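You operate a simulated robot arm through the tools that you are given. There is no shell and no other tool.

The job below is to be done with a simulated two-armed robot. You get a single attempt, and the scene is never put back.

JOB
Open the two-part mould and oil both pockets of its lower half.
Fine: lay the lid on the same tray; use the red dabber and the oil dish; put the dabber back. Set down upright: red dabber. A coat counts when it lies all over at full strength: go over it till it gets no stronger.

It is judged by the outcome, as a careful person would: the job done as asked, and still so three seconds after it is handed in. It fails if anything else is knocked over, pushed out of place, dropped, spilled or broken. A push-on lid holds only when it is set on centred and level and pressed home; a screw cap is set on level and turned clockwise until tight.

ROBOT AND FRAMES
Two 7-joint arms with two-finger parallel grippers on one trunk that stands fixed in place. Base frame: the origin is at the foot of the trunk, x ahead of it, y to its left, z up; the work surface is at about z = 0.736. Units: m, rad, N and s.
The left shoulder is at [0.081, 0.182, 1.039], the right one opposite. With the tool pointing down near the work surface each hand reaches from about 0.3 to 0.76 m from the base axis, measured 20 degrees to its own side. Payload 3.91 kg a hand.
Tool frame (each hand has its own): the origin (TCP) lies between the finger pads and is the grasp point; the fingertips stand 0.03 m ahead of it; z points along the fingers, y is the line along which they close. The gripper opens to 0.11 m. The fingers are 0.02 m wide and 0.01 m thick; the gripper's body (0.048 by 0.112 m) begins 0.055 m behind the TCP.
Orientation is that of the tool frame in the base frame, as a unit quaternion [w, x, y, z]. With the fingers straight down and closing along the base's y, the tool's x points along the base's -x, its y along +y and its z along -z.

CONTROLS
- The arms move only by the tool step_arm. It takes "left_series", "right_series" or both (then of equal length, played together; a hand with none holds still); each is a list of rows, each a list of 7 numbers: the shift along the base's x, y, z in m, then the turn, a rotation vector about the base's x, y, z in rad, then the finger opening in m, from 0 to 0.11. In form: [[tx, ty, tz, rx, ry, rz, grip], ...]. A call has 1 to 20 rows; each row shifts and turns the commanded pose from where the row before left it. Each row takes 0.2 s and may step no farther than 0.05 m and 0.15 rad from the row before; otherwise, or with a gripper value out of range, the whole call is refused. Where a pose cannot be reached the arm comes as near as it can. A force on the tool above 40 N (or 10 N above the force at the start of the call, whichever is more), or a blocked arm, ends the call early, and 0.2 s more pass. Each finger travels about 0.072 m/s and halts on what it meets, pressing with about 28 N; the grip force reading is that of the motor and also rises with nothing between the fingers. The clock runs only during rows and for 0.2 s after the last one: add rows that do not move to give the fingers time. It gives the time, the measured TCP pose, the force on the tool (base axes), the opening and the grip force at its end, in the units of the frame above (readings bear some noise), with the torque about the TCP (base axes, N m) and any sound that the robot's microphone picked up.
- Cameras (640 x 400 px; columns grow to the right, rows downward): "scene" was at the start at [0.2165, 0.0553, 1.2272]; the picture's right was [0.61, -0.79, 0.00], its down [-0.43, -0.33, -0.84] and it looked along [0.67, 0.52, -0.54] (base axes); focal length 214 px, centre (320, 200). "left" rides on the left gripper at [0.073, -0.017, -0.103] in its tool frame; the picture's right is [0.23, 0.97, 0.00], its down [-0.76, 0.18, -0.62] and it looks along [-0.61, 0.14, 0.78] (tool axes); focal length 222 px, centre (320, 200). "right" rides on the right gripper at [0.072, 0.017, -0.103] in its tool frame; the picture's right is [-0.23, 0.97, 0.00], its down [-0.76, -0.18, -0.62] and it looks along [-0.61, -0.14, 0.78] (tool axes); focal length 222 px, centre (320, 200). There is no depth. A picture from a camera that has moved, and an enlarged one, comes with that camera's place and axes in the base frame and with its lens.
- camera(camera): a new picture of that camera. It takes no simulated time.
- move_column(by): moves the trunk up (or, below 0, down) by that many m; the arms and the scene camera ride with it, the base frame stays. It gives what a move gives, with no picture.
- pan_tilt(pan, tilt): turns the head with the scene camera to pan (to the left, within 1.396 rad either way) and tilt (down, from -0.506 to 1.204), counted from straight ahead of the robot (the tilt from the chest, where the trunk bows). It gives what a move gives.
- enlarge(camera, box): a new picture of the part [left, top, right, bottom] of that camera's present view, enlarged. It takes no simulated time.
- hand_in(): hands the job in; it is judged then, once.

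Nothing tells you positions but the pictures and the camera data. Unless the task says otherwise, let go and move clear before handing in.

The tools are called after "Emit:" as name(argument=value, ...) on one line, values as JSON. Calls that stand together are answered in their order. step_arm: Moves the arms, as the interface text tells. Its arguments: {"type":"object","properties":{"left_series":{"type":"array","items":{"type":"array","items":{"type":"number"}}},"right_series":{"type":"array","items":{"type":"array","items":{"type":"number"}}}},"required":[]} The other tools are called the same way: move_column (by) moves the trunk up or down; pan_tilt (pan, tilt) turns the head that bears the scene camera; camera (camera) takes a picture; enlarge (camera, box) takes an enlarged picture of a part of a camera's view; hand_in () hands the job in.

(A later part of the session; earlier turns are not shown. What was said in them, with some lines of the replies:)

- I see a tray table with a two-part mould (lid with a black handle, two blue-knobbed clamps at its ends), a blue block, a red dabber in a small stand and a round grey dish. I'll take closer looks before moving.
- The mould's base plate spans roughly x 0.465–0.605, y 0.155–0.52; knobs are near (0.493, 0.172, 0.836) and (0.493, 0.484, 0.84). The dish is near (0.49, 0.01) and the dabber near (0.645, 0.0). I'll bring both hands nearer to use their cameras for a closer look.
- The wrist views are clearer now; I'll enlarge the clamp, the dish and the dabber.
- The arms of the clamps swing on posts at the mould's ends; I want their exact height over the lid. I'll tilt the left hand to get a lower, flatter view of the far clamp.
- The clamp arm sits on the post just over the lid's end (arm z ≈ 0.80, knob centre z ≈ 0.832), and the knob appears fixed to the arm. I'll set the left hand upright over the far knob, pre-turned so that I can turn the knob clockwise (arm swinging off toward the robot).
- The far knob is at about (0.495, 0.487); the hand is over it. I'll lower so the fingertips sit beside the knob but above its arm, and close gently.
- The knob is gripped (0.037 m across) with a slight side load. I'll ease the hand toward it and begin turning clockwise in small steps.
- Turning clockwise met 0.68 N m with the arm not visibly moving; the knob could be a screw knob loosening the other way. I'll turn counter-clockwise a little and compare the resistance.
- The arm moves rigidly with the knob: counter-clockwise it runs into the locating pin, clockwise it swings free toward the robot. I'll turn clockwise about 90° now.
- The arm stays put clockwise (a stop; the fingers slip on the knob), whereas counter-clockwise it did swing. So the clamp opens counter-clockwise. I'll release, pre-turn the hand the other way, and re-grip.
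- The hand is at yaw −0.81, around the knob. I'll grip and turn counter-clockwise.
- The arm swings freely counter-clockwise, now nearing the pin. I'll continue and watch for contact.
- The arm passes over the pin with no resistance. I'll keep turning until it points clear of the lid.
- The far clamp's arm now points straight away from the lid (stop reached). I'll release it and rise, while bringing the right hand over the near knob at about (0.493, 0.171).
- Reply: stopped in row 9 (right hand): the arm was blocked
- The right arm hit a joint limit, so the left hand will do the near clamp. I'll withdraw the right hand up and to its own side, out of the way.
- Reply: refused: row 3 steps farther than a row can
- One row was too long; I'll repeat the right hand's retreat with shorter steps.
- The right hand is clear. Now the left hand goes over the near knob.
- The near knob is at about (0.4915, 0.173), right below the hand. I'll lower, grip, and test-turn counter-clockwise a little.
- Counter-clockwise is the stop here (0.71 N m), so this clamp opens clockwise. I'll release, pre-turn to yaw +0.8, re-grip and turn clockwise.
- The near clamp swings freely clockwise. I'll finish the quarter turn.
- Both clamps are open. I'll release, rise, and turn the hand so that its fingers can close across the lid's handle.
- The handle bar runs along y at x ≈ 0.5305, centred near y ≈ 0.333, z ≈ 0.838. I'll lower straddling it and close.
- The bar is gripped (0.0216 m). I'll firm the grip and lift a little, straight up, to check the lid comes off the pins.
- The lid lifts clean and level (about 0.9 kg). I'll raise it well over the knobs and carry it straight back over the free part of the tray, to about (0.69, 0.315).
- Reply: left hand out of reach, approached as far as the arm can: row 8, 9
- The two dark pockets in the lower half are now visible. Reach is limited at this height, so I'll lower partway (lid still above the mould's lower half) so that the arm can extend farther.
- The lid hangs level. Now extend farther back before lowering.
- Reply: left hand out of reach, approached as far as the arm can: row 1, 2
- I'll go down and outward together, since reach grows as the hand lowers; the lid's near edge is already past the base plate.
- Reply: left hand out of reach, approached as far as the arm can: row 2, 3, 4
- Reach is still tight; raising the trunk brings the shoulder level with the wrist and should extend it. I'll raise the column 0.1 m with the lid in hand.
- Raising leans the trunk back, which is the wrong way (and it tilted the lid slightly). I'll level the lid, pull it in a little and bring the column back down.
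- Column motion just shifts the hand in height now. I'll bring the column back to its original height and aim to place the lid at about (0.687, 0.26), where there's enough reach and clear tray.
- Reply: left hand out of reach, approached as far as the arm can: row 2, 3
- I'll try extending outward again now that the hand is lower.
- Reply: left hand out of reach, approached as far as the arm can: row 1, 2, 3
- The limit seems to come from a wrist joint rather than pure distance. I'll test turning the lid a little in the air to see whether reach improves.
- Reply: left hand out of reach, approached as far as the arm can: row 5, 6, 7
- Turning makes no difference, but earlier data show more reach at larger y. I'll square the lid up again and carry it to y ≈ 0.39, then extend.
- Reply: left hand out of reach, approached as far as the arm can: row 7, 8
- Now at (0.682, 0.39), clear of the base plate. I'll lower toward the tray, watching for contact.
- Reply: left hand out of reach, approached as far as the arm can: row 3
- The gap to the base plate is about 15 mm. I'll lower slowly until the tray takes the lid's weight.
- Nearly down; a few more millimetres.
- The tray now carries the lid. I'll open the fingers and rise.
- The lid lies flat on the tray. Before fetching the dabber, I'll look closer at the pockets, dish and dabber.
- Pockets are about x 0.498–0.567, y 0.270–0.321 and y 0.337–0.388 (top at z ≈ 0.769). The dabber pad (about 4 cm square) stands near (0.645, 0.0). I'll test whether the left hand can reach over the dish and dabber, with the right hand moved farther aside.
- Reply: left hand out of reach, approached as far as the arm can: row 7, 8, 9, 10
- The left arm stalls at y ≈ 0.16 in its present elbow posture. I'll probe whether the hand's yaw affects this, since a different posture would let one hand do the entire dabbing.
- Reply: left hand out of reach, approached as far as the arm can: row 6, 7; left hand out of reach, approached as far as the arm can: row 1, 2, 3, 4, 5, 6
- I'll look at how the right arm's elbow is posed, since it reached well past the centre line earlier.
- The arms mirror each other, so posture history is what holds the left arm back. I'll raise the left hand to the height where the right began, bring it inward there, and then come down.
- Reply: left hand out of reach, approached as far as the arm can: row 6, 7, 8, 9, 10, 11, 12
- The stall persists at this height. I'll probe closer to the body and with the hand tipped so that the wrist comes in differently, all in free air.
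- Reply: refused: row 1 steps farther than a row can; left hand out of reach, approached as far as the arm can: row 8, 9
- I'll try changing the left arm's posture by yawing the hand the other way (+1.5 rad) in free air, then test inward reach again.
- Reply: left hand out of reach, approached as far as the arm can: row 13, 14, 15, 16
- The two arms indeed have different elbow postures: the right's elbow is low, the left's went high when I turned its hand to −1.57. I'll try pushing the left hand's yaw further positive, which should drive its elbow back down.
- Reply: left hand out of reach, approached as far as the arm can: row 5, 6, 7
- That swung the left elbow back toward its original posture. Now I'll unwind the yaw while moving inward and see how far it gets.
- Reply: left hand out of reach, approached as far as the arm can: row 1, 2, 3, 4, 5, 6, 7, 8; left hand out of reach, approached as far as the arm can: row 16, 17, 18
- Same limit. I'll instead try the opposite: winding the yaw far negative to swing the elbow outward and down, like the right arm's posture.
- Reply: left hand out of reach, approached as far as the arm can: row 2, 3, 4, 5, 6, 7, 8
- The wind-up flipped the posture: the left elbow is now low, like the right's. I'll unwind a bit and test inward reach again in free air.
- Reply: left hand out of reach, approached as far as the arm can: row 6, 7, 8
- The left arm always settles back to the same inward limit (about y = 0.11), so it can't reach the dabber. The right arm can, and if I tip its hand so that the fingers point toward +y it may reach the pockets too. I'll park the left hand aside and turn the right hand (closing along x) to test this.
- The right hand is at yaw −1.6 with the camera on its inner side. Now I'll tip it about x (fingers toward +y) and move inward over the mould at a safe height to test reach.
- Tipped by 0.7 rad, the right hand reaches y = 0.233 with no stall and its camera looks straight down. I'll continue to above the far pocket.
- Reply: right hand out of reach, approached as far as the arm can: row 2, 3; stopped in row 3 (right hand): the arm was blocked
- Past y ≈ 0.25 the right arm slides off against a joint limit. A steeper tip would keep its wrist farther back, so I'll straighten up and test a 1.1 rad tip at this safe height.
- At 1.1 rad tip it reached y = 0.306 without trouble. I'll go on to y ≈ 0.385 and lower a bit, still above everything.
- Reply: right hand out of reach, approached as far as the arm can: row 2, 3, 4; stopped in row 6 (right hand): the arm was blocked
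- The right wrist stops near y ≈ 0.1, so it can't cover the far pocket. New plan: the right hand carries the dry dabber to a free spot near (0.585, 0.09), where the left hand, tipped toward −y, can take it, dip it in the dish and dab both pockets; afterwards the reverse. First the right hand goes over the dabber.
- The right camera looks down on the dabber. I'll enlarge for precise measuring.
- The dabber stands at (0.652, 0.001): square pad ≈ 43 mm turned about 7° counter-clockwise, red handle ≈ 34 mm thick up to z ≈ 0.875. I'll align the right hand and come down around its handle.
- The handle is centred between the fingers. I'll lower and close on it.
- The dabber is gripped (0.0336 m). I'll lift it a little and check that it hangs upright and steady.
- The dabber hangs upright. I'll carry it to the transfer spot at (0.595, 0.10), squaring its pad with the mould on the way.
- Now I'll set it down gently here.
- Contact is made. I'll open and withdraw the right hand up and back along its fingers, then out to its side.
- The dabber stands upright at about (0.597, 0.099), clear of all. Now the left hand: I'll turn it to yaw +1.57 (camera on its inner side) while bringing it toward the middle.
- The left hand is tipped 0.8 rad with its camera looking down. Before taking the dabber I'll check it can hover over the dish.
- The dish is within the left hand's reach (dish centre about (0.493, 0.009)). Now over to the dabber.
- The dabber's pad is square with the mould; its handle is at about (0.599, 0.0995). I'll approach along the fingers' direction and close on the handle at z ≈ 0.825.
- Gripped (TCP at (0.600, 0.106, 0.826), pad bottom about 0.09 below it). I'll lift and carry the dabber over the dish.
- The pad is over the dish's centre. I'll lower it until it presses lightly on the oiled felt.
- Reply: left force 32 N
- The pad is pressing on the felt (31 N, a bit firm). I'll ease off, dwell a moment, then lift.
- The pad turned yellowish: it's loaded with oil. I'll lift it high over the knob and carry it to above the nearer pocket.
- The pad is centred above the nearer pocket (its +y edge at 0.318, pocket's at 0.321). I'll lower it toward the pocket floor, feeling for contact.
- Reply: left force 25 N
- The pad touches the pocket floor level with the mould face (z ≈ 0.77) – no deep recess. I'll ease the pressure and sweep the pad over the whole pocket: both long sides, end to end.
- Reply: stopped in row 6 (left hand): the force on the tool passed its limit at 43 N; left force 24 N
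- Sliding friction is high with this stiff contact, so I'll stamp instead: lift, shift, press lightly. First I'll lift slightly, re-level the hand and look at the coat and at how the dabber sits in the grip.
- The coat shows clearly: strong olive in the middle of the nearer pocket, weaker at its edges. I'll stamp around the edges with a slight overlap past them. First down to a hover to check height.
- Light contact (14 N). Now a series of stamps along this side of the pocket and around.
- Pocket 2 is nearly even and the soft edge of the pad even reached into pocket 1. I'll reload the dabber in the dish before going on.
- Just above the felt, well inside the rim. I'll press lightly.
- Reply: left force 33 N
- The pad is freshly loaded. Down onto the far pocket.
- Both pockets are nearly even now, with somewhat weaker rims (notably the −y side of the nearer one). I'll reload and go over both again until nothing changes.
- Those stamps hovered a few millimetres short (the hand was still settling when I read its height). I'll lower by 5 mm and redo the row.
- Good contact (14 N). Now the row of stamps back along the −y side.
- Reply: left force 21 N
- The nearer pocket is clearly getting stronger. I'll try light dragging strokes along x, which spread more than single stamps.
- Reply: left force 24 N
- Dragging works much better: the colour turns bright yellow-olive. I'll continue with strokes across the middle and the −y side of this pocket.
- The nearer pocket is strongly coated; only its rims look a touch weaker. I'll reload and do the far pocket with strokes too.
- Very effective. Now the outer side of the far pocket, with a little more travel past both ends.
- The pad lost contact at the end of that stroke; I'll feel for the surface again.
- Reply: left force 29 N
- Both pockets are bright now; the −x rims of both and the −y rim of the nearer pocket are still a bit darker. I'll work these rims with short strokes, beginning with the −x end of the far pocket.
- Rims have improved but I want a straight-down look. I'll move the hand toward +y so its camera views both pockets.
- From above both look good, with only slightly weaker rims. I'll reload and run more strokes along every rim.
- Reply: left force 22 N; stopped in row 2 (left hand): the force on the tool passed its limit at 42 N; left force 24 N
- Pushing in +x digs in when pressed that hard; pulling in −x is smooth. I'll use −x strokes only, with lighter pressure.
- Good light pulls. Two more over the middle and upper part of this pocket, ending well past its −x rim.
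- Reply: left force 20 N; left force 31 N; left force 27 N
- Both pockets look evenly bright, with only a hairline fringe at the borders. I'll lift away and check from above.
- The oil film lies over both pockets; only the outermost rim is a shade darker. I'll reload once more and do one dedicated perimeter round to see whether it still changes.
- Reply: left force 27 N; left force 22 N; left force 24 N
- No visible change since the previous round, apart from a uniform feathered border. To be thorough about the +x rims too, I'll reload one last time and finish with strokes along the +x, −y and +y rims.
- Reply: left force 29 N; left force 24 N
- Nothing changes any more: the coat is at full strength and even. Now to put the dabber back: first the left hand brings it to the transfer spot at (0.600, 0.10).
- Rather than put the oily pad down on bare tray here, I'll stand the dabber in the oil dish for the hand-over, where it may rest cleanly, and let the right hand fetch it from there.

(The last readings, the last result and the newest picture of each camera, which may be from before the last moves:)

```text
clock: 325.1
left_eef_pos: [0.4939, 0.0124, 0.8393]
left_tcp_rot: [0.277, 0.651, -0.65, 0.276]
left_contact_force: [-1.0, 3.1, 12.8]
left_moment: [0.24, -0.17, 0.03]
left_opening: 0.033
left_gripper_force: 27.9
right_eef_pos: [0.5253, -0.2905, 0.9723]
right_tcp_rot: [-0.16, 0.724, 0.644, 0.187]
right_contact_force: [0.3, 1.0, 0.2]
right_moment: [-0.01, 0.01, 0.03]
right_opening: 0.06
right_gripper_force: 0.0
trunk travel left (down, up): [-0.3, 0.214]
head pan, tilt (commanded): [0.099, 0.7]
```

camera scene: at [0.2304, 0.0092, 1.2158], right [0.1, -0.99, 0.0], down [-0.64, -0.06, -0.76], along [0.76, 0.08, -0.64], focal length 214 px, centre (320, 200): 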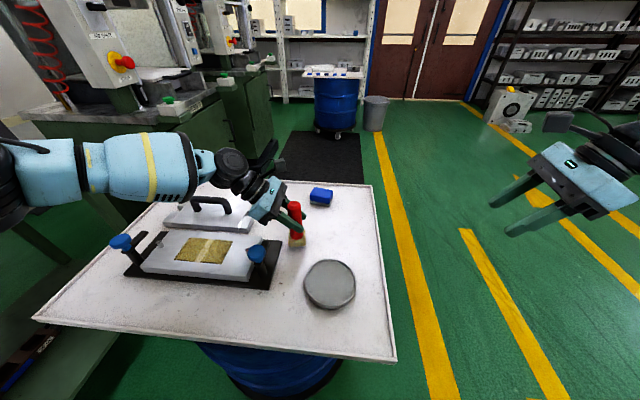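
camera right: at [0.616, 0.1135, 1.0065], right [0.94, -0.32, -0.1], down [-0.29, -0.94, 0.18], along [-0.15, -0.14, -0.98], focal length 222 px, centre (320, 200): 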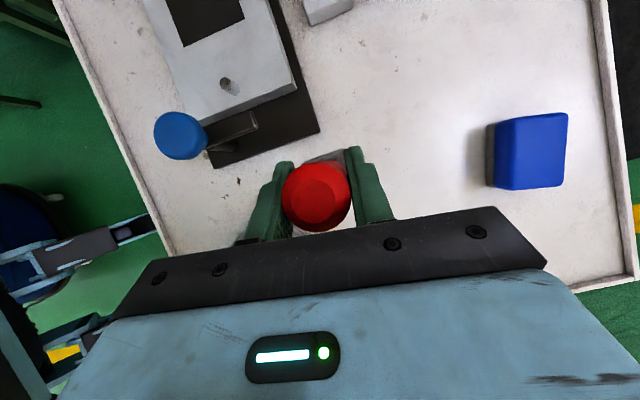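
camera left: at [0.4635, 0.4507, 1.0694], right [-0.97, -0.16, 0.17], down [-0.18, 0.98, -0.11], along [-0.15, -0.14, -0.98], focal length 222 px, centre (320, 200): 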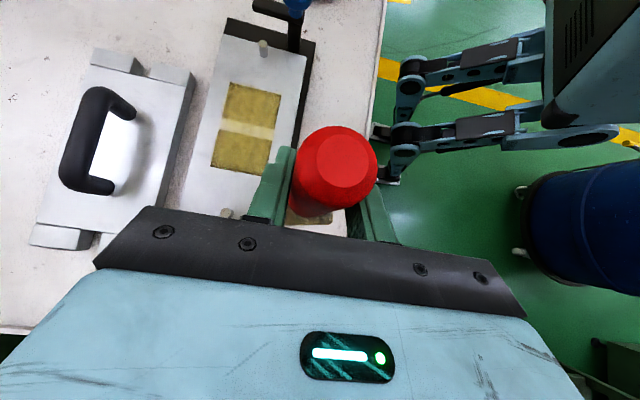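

Light contact with the felt. I'll ease, open the fingers slowly and back out along their direction.

Emit:
step_arm(left_series=[[0, 0, 0.001, 0, 0, 0, 0.02], [0, 0, 0, 0, 0, 0, 0.034], [0, 0, 0, 0, 0, 0, 0.04], [0, 0, 0, 0, 0, 0, 0.06], [0, 0, 0, 0, 0, 0, 0.08], [0, 0, 0, 0, 0, 0, 0.08]])

Emit:
enlarge(camera="scene", box=[240, 170, 400, 310])

Emit:
camera(camera="left")

```text
clock: 326.5
left_eef_pos: [0.4949, 0.0132, 0.8384]
left_tcp_rot: [0.279, 0.651, -0.65, 0.274]
left_contact_force: [0.5, 0.1, -0.2]
left_moment: [0.0, 0.01, 0.01]
left_opening: 0.08
left_gripper_force: 0.0
right_eef_pos: [0.5263, -0.2912, 0.9716]
right_tcp_rot: [-0.16, 0.725, 0.644, 0.186]
right_contact_force: [0.7, -1.0, 0.1]
right_moment: [-0.01, -0.01, 0.02]
right_opening: 0.0601
right_gripper_force: 0.1
trunk travel left (down, up): [-0.3, 0.214]
head pan, tilt (commanded): [0.099, 0.7]
```

```text
2.86 times, centred on (320, 240) of scene
camera zoom: at [0.2303, 0.0091, 1.2158], right [0.1, -1.0, 0.0], down [-0.64, -0.06, -0.76], along [0.76, 0.08, -0.64], focal length 613 px, centre (320, 86)
```

zoom: 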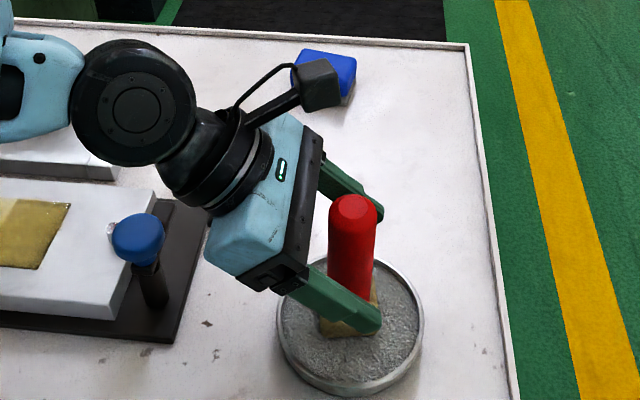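

```text
taken
camera left: at [0.5135, 0.0382, 0.9611], right [-0.97, -0.16, 0.17], down [-0.18, 0.98, -0.11], along [-0.15, -0.14, -0.98], focal length 222 px, centre (320, 200)
```

left: 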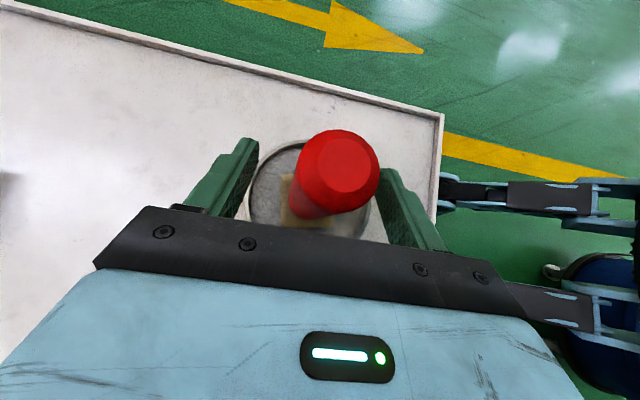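

The dabber stands upright in the dish. Backing the left hand out and away.

Emit:
step_arm(left_series=[[0, 0.0143, 0.0139, 0, 0, 0, 0.08], [0, 0.0143, 0.0139, 0, 0, 0, 0.08], [0, 0.0143, 0.0139, 0, 0, 0, 0.08], [0, 0.0143, 0.0139, 0, 0, 0, 0.08], [0, 0.02, 0.03, 0, 0, 0, 0.08], [0, 0.02, 0.04, 0, 0, 0, 0.08], [0, 0.035, 0.03, 0, 0, 0, 0.08], [0, 0.045, 0.01, 0, 0, 0, 0.08], [-0.01, 0.045, 0.01, 0, 0, 0, 0.08], [-0.02, 0.045, 0, 0, 0, 0, 0.08], [-0.02, 0.045, 0, 0, 0, 0, 0.08], [-0.02, 0.045, 0, 0, 0, 0, 0.08], [-0.02, 0.045, 0, 0, 0, 0, 0.08], [-0.02, 0.04, 0, 0, 0, 0, 0.08]])

Emit:
camera(camera="scene")

Emit:
enlarge(camera="scene", box=[270, 190, 390, 320])

```text
clock: 329.5
left_eef_pos: [0.3842, 0.4538, 1.0108]
left_tcp_rot: [0.278, 0.652, -0.65, 0.274]
left_contact_force: [0.0, 0.1, -0.1]
left_moment: [-0.01, -0.05, 0.0]
left_opening: 0.0798
left_gripper_force: 0.1
right_eef_pos: [0.526, -0.2902, 0.9718]
right_tcp_rot: [-0.16, 0.724, 0.644, 0.185]
right_contact_force: [-0.5, 0.3, 0.2]
right_moment: [-0.01, 0.02, -0.01]
right_opening: 0.0604
right_gripper_force: 0.0
trunk travel left (down, up): [-0.3, 0.214]
head pan, tilt (commanded): [0.099, 0.7]
```

```text
taken
camera scene: at [0.2303, 0.0097, 1.2158], right [0.1, -0.99, 0.0], down [-0.64, -0.06, -0.76], along [0.76, 0.08, -0.64], focal length 214 px, centre (320, 200)
```

scene: 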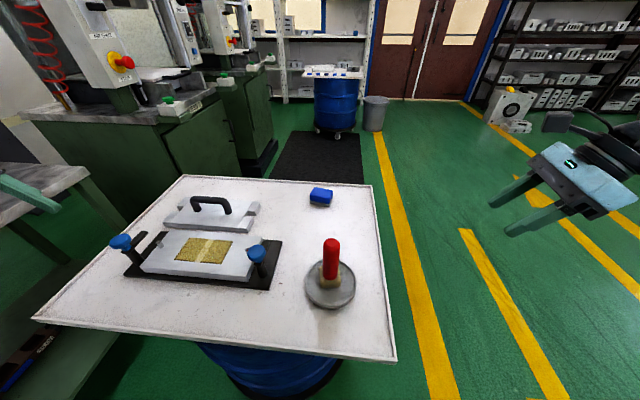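

```text
3.08 times, centred on (330, 255) of scene
camera zoom: at [0.2303, 0.0097, 1.2158], right [0.1, -0.99, 0.0], down [-0.64, -0.06, -0.76], along [0.76, 0.08, -0.64], focal length 660 px, centre (289, 31)
```

zoom: 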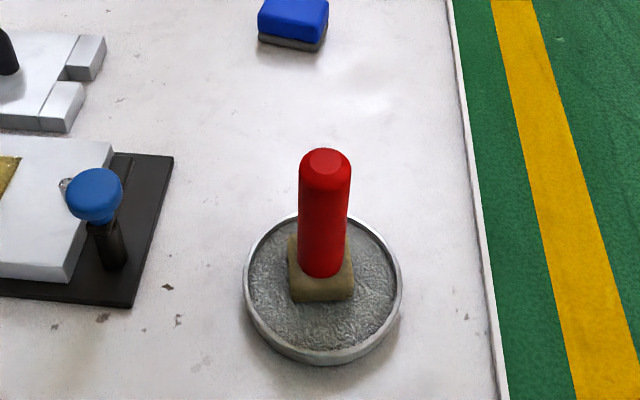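

The dabber stands well in the dish and the tray is clean. Now the right hand goes over it.

Emit:
step_arm(right_series=[[-0.0046, 0.038, 0.01, 0, 0, 0, 0.08], [-0.0046, 0.038, 0.01, 0, 0, 0, 0.08], [-0.0046, 0.038, 0.01, 0, 0, 0, 0.08], [-0.0046, 0.038, 0, 0, 0, 0, 0.08], [-0.0046, 0.038, 0, 0, 0, 0, 0.08], [-0.0046, 0.038, 0, 0, 0, 0, 0.08], [-0.0046, 0.038, 0, 0, 0, 0, 0.08], [0, 0, 0, 0, 0, 0, 0.08], [0, 0, 0, 0, 0, 0, 0.08]])

Emit:
camera(camera="right")

Emit:
enlarge(camera="right", box=[260, 120, 400, 220])

```text
clock: 331.5
left_eef_pos: [0.3862, 0.4532, 1.0112]
left_tcp_rot: [0.278, 0.652, -0.65, 0.274]
left_contact_force: [-0.3, -0.5, -0.3]
left_moment: [0.01, 0.0, -0.03]
left_opening: 0.0803
left_gripper_force: 0.2
right_eef_pos: [0.4919, -0.0264, 1.0028]
right_tcp_rot: [-0.16, 0.725, 0.643, 0.187]
right_contact_force: [-0.2, 0.1, 0.0]
right_moment: [-0.01, 0.01, -0.03]
right_opening: 0.0801
right_gripper_force: 0.0
trunk travel left (down, up): [-0.3, 0.214]
head pan, tilt (commanded): [0.099, 0.7]
```

```text
taken
camera right: at [0.5105, -0.0133, 1.1271], right [0.94, -0.31, -0.1], down [-0.29, -0.94, 0.18], along [-0.15, -0.14, -0.98], focal length 222 px, centre (320, 200)
```

right: 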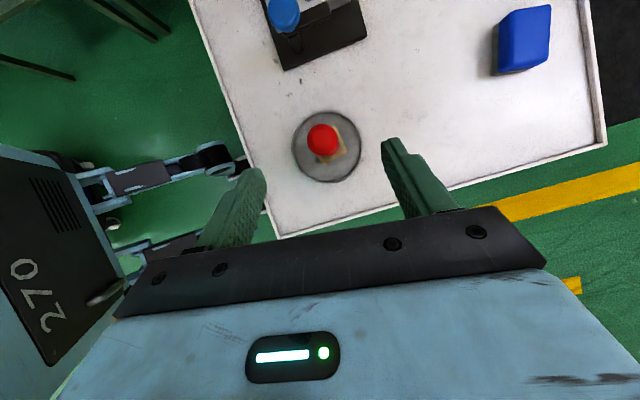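

```text
4.00 times, centred on (330, 170) of right
camera zoom: at [0.5105, -0.0133, 1.1271], right [0.94, -0.31, -0.1], down [-0.29, -0.94, 0.18], along [-0.15, -0.14, -0.98], focal length 888 px, centre (280, 320)
```

zoom: 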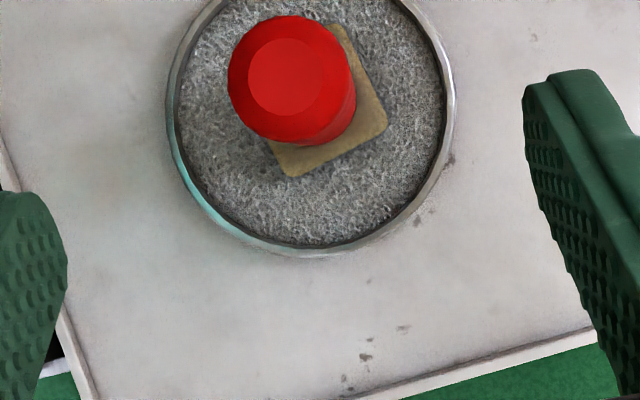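

The handle stands at (0.4965, 0.0126) in the dish. I'll align over it and come down to grip it where I did before.

Emit:
step_arm(right_series=[[0.0046, 0.02, -0.02, 0, 0, 0, 0.08], [0, 0.019, -0.025, 0, 0, 0, 0.08], [0, 0, -0.02, 0, 0, 0, 0.08], [0, 0, 0, 0, 0, 0, 0.08], [0, 0, 0, 0, 0, 0, 0.08]])

Emit:
camera(camera="right")

Emit:
enlarge(camera="scene", box=[260, 150, 420, 320])

```text
clock: 332.7
left_eef_pos: [0.3857, 0.4535, 1.0119]
left_tcp_rot: [0.279, 0.651, -0.65, 0.275]
left_contact_force: [-0.3, -0.5, -0.1]
left_moment: [0.04, -0.02, -0.05]
left_opening: 0.0798
left_gripper_force: 0.0
right_eef_pos: [0.4979, 0.0153, 0.9379]
right_tcp_rot: [-0.159, 0.725, 0.643, 0.186]
right_contact_force: [-0.5, 0.7, 0.5]
right_moment: [0.0, 0.0, 0.02]
right_opening: 0.08
right_gripper_force: 0.1
trunk travel left (down, up): [-0.3, 0.214]
head pan, tilt (commanded): [0.099, 0.7]
```

```text
taken
camera right: at [0.5159, 0.029, 1.0627], right [0.94, -0.31, -0.1], down [-0.29, -0.94, 0.18], along [-0.15, -0.14, -0.98], focal length 222 px, centre (320, 200)
```

right: 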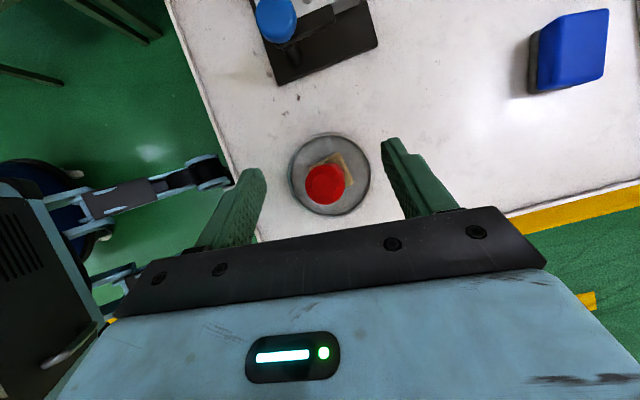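

```text
2.35 times, centred on (340, 235) of scene
camera zoom: at [0.2304, 0.0091, 1.2158], right [0.1, -1.0, 0.0], down [-0.64, -0.06, -0.76], along [0.76, 0.08, -0.64], focal length 505 px, centre (273, 118)
```

zoom: 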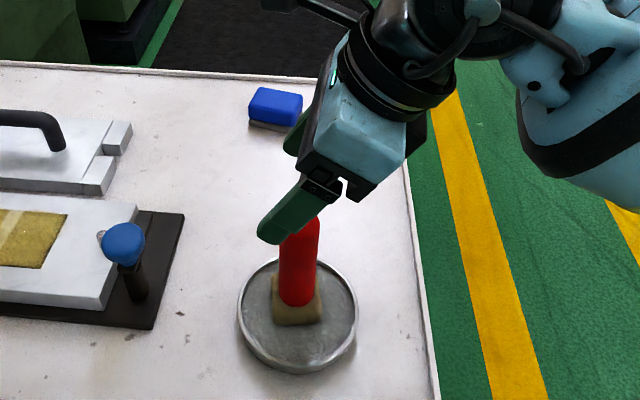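

Emit:
step_arm(right_series=[[-0.0015, -0.001, -0.03, 0, 0, 0, 0.08], [0, 0, -0.03, 0, 0, 0, 0.08], [0, 0, -0.022, 0, 0, 0, 0.08], [0, 0, 0, 0, 0, 0, 0.08], [0, 0, 0, 0, 0, 0, 0.05], [0, 0, 0, 0, 0, 0, 0.035], [0, 0, 0, 0, 0, 0, 0.02], [0, 0, 0, 0, 0, 0, 0.015], [0, 0, 0, 0, 0, 0, 0.015]])

Emit:
camera(camera="right")

Emit:
enlarge(camera="scene", box=[260, 150, 420, 320])

```text
clock: 334.7
left_eef_pos: [0.3856, 0.4536, 1.0129]
left_tcp_rot: [0.277, 0.652, -0.65, 0.275]
left_contact_force: [0.0, 0.4, -0.2]
left_moment: [-0.04, -0.01, 0.03]
left_opening: 0.0798
left_gripper_force: 0.0
right_eef_pos: [0.4972, 0.0131, 0.8553]
right_tcp_rot: [-0.16, 0.724, 0.644, 0.187]
right_contact_force: [-1.7, -0.8, 2.6]
right_moment: [0.07, 0.33, 0.05]
right_opening: 0.0332
right_gripper_force: 27.9
trunk travel left (down, up): [-0.3, 0.214]
head pan, tilt (commanded): [0.099, 0.7]
```

```text
taken
camera right: at [0.5148, 0.0264, 0.9799], right [0.94, -0.31, -0.1], down [-0.29, -0.94, 0.18], along [-0.15, -0.14, -0.98], focal length 222 px, centre (320, 200)
```

right: 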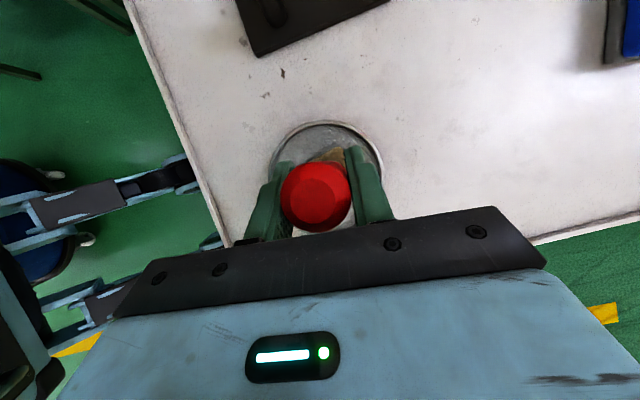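

```text
2.35 times, centred on (340, 235) of scene
camera zoom: at [0.23, 0.0091, 1.2159], right [0.1, -1.0, 0.0], down [-0.64, -0.06, -0.77], along [0.76, 0.08, -0.64], focal length 505 px, centre (273, 118)
```

zoom: 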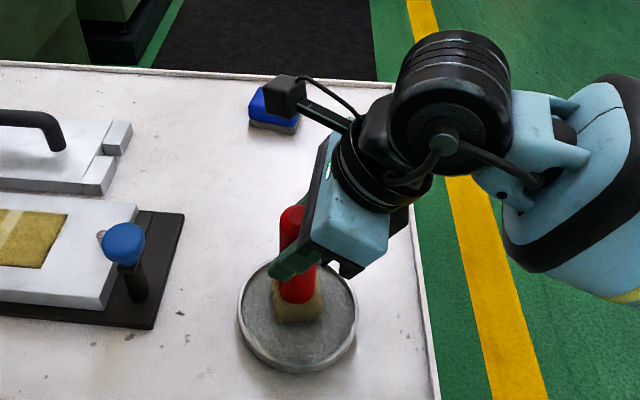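

Gripped again. I'll lift it straight out of the dish and carry it back to its own place at (0.651, 0.001).

Emit:
step_arm(right_series=[[0, 0, 0.01, 0, 0, 0, 0.015], [0, 0, 0.02, 0, 0, 0, 0.015], [0, 0, 0.02, 0, 0, 0, 0.015], [0.0256, -0.002, 0, 0, 0, -0.01, 0.015], [0.0256, -0.002, 0, 0, 0, -0.01, 0.015], [0.0256, -0.002, 0, 0, 0, -0.01, 0.015], [0.0256, -0.002, 0, 0, 0, -0.01, 0.015], [0.0256, -0.002, 0, 0, 0, -0.01, 0.015], [0.0256, -0.002, 0, 0, 0, -0.01, 0.015], [0, 0, 0, 0, 0, 0, 0.015], [0, 0, 0, 0, 0, 0, 0.015]])

Emit:
camera(camera="right")

Emit:
enlarge(camera="scene", box=[260, 130, 420, 300])

```text
clock: 337.1
left_eef_pos: [0.3851, 0.4538, 1.0117]
left_tcp_rot: [0.279, 0.651, -0.65, 0.274]
left_contact_force: [0.2, 0.3, -0.3]
left_moment: [-0.04, -0.03, 0.01]
left_opening: 0.0802
left_gripper_force: 0.1
right_eef_pos: [0.6514, 0.002, 0.9049]
right_tcp_rot: [-0.154, 0.743, 0.623, 0.191]
right_contact_force: [0.7, 1.2, -1.2]
right_moment: [0.0, 0.0, 0.03]
right_opening: 0.0329
right_gripper_force: 27.1
trunk travel left (down, up): [-0.3, 0.214]
head pan, tilt (commanded): [0.099, 0.7]
```

```text
taken
camera right: at [0.6705, 0.0127, 1.0306], right [0.92, -0.37, -0.1], down [-0.35, -0.92, 0.18], along [-0.16, -0.13, -0.98], focal length 222 px, centre (320, 200)
```

right: 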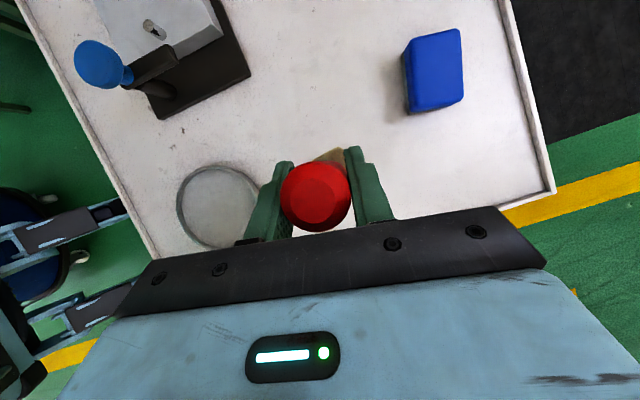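

```text
2.35 times, centred on (340, 215) of scene
camera zoom: at [0.2305, 0.0092, 1.2158], right [0.1, -1.0, 0.0], down [-0.64, -0.06, -0.76], along [0.76, 0.08, -0.64], focal length 505 px, centre (273, 165)
```

zoom: 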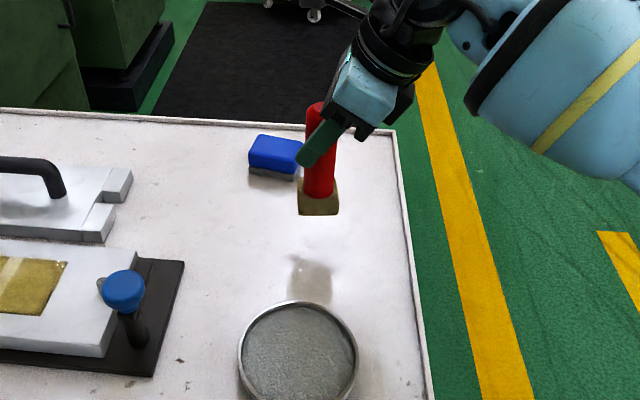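

Above its home spot. I'll lower it gently.

Emit:
step_arm(right_series=[[0, 0, -0.03, 0, 0, 0, 0.015], [0, 0, -0.02, 0, 0, 0, 0.015], [0, 0, -0.01, 0, 0, 0, 0.015], [0, 0, -0.003, 0, 0, 0, 0.015], [0, 0, 0, 0, 0, 0, 0.015], [0, 0, 0, 0, 0, 0, 0.015]])

```text
clock: 338.5
left_eef_pos: [0.3859, 0.4542, 1.0113]
left_tcp_rot: [0.279, 0.651, -0.65, 0.275]
left_contact_force: [-0.4, 0.5, 0.6]
left_moment: [0.0, 0.0, 0.02]
left_opening: 0.08
left_gripper_force: 0.0
right_eef_pos: [0.6505, 0.0019, 0.8422]
right_tcp_rot: [-0.154, 0.743, 0.622, 0.191]
right_contact_force: [0.0, 0.6, -1.5]
right_moment: [0.01, 0.0, 0.0]
right_opening: 0.033
right_gripper_force: 28.6
trunk travel left (down, up): [-0.3, 0.214]
head pan, tilt (commanded): [0.099, 0.7]
```

Emit:
step_arm(right_series=[[0, 0, -0.0015, 0, 0, 0, 0.015], [0, 0, -0.001, 0, 0, 0, 0.015], [0, 0, 0, 0, 0, 0, 0.015]])

```text
clock: 339.3
left_eef_pos: [0.3857, 0.4532, 1.0108]
left_tcp_rot: [0.279, 0.651, -0.65, 0.275]
left_contact_force: [-0.8, 0.9, -0.1]
left_moment: [0.0, -0.02, 0.0]
left_opening: 0.0801
left_gripper_force: 0.0
right_eef_pos: [0.6509, 0.001, 0.8391]
right_tcp_rot: [-0.154, 0.744, 0.622, 0.191]
right_contact_force: [0.5, 0.9, -1.4]
right_moment: [0.01, -0.02, 0.02]
right_opening: 0.0334
right_gripper_force: 27.8
trunk travel left (down, up): [-0.3, 0.214]
head pan, tilt (commanded): [0.099, 0.7]
```

Emit:
step_arm(right_series=[[0, 0, -0.001, 0, 0, 0, 0.015], [0, 0, -0.001, 0, 0, 0, 0.015], [0, 0, 0, 0, 0, 0, 0.015]])

```text
clock: 340.1
left_eef_pos: [0.3852, 0.4529, 1.0128]
left_tcp_rot: [0.278, 0.651, -0.651, 0.274]
left_contact_force: [0.2, -0.6, -0.9]
left_moment: [0.02, 0.0, 0.02]
left_opening: 0.08
left_gripper_force: 0.1
right_eef_pos: [0.6502, 0.0007, 0.8388]
right_tcp_rot: [-0.154, 0.743, 0.622, 0.192]
right_contact_force: [1.6, -1.3, 5.7]
right_moment: [-0.03, 0.01, 0.05]
right_opening: 0.0332
right_gripper_force: 27.6
trunk travel left (down, up): [-0.3, 0.214]
head pan, tilt (commanded): [0.099, 0.7]
```

Contact made. Open slowly and back out along the fingers.

Emit:
step_arm(right_series=[[0, 0, 0, 0, 0, 0, 0.034], [0, 0, 0, 0, 0, 0, 0.04], [0, 0, 0, 0, 0, 0, 0.06], [0, 0, 0, 0, 0, 0, 0.07], [0, 0, 0, 0, 0, 0, 0.07], [-0.002, -0.012, 0.022, 0, 0, 0, 0.07], [-0.003, -0.016, 0.031, 0, 0, 0, 0.07], [-0.003, -0.019, 0.035, 0, 0, 0, 0.07], [-0.003, -0.019, 0.035, 0, 0, 0, 0.07], [-0.01, -0.04, 0.02, 0, 0, 0, 0.07], [-0.01, -0.045, 0, 0, 0, 0, 0.07], [-0.01, -0.045, 0, 0, 0, 0, 0.07], [-0.01, -0.045, 0, 0, 0, 0, 0.07], [-0.01, -0.045, 0, 0, 0, 0, 0.07]])

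Emit:
pan_tilt(pan=0.25, tilt=0.7)

Emit:
camera(camera="scene")

Emit:
enlarge(camera="scene", box=[300, 160, 440, 290])

Emit:
enlarge(camera="scene", box=[160, 150, 340, 290])

```text
clock: 343.1
left_eef_pos: [0.3852, 0.4531, 1.0131]
left_tcp_rot: [0.277, 0.652, -0.651, 0.274]
left_contact_force: [1.2, -0.4, -0.1]
left_moment: [-0.02, 0.0, 0.02]
left_opening: 0.08
left_gripper_force: 0.0
right_eef_pos: [0.5887, -0.2843, 0.9833]
right_tcp_rot: [-0.156, 0.743, 0.622, 0.191]
right_contact_force: [-1.0, 0.2, -0.5]
right_moment: [-0.01, 0.0, 0.02]
right_opening: 0.07
right_gripper_force: 0.0
trunk travel left (down, up): [-0.3, 0.214]
head pan, tilt (commanded): [0.099, 0.7]
```

```text
clock: 343.8
left_eef_pos: [0.3856, 0.4535, 1.0128]
left_tcp_rot: [-0.279, -0.651, 0.651, -0.274]
left_contact_force: [0.5, -0.1, -0.5]
left_moment: [0.03, -0.02, 0.03]
left_opening: 0.0801
left_gripper_force: 0.1
right_eef_pos: [0.5893, -0.2848, 0.982]
right_tcp_rot: [-0.154, 0.744, 0.622, 0.191]
right_contact_force: [0.5, 0.2, -0.2]
right_moment: [-0.01, 0.03, 0.0]
right_opening: 0.0701
right_gripper_force: 0.1
trunk travel left (down, up): [-0.3, 0.214]
head pan, tilt (commanded): [0.25, 0.7]
```

```text
taken
camera scene: at [0.2281, 0.0215, 1.2158], right [0.25, -0.97, 0.0], down [-0.62, -0.16, -0.77], along [0.74, 0.19, -0.64], focal length 214 px, centre (320, 200)
```

scene: 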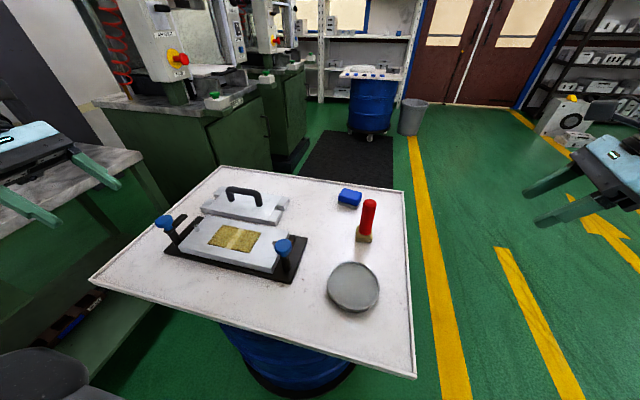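

```text
3.08 times, centred on (370, 225) of scene
camera zoom: at [0.2281, 0.0215, 1.2158], right [0.25, -0.97, 0.0], down [-0.62, -0.16, -0.77], along [0.74, 0.19, -0.64], focal length 660 px, centre (166, 123)
```

zoom: 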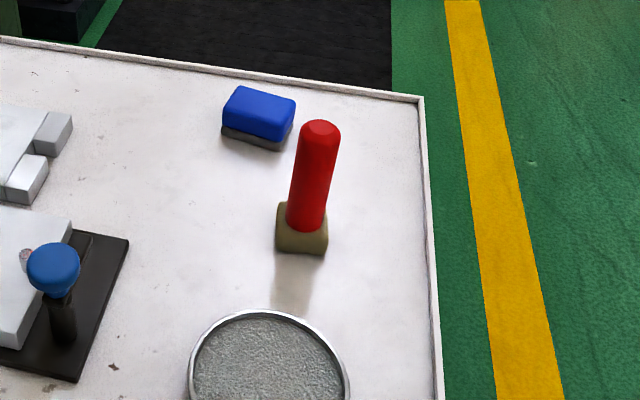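

```text
2.86 times, centred on (250, 220) of scene
camera zoom: at [0.2281, 0.0215, 1.2158], right [0.25, -0.97, 0.0], down [-0.62, -0.16, -0.77], along [0.74, 0.19, -0.64], focal length 613 px, centre (520, 143)
```

zoom: 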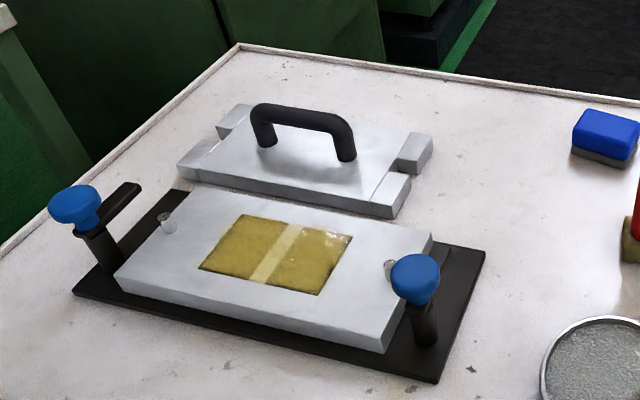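

The dabber is back, upright; lid, dish, blue block and mould are all in order. One last close look at the coats.

Emit:
enlarge(camera="scene", box=[205, 218, 269, 262])

Emit:
enlarge(camera="scene", box=[320, 180, 400, 330])

```text
9.09 times, centred on (237, 240) of scene
camera zoom: at [0.2281, 0.0215, 1.2158], right [0.25, -0.97, 0.0], down [-0.62, -0.16, -0.77], along [0.74, 0.19, -0.64], focal length 1950 px, centre (1074, -164)
```

zoom: 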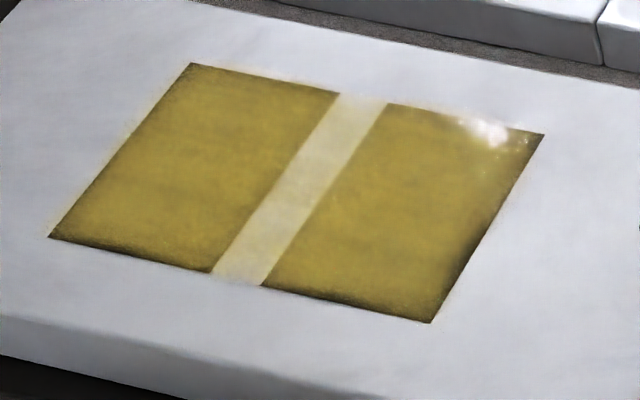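

```text
2.67 times, centred on (360, 255) of scene
camera zoom: at [0.2281, 0.0215, 1.2158], right [0.25, -0.97, 0.0], down [-0.62, -0.16, -0.77], along [0.74, 0.19, -0.64], focal length 572 px, centre (213, 53)
```

zoom: 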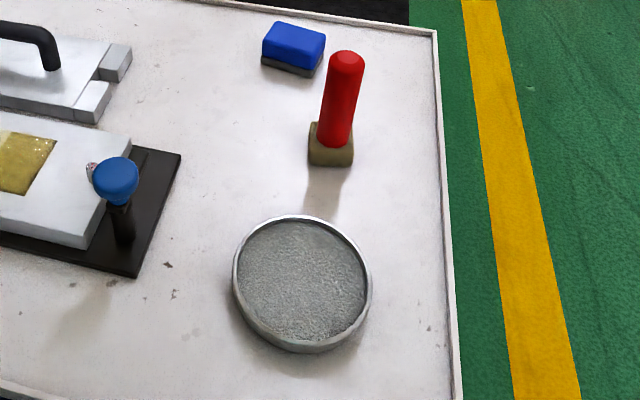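

Emit:
camera(camera="left")

Emit:
enlarge(camera="left", box=[200, 60, 300, 150])

```text
taken
camera left: at [0.4045, 0.4781, 1.1349], right [-0.97, -0.16, 0.17], down [-0.18, 0.98, -0.11], along [-0.15, -0.14, -0.98], focal length 222 px, centre (320, 200)
```

left: 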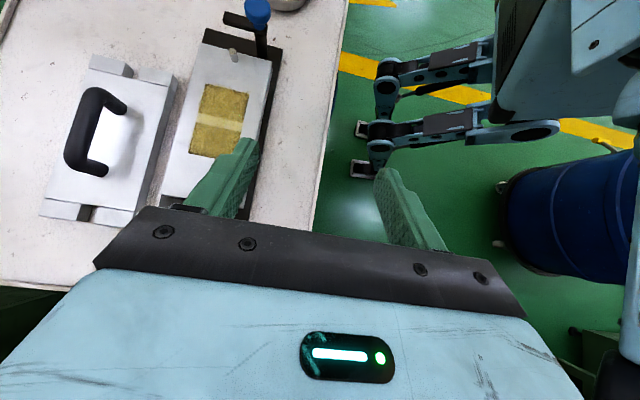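

```text
4.44 times, centred on (250, 105) of left
camera zoom: at [0.4045, 0.4781, 1.1349], right [-0.97, -0.16, 0.17], down [-0.18, 0.98, -0.11], along [-0.15, -0.14, -0.98], focal length 987 px, centre (631, 622)
```

zoom: 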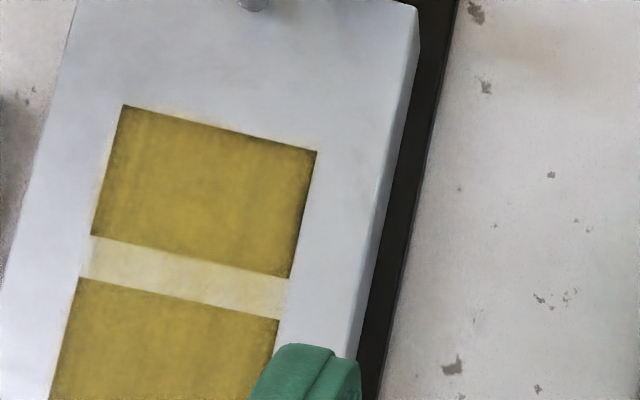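

Seen from above, both pockets carry an even, full film; the lid lies on the tray, the dabber stands back in its place, and both hands are empty and clear. I'm handing in.

Emit:
hand_in()

```text
The job is handed in.
```

The mould is open and both pockets of its lower half are coated with oil. I handed the job in, and no verdict has come back yet.

- **Lid:** both clamps are swung open, and the lid lies flat on the same tray, just behind the mould.
- **Coats:** I went over both pockets until they stopped changing. They look even, except for a hairline darker border along the outer edges that more strokes did not change. I took that border to be how the coat is drawn, not a thin spot.
- **Stray oil:** a pale film of oil also got onto the strip between the two pockets.
- **Dabber:** the red dabber stands upright on its original spot, with its pad still oily.
- **Everything else:** the oil dish, the blue block and the mould do not appear to have moved in the pictures.

Neither hand could reach both the dabber's spot and the far pocket. The right hand therefore fetched and returned the dabber, and the left hand did the oiling. On the way back the dabber stood briefly in the oil dish for the hand-over.
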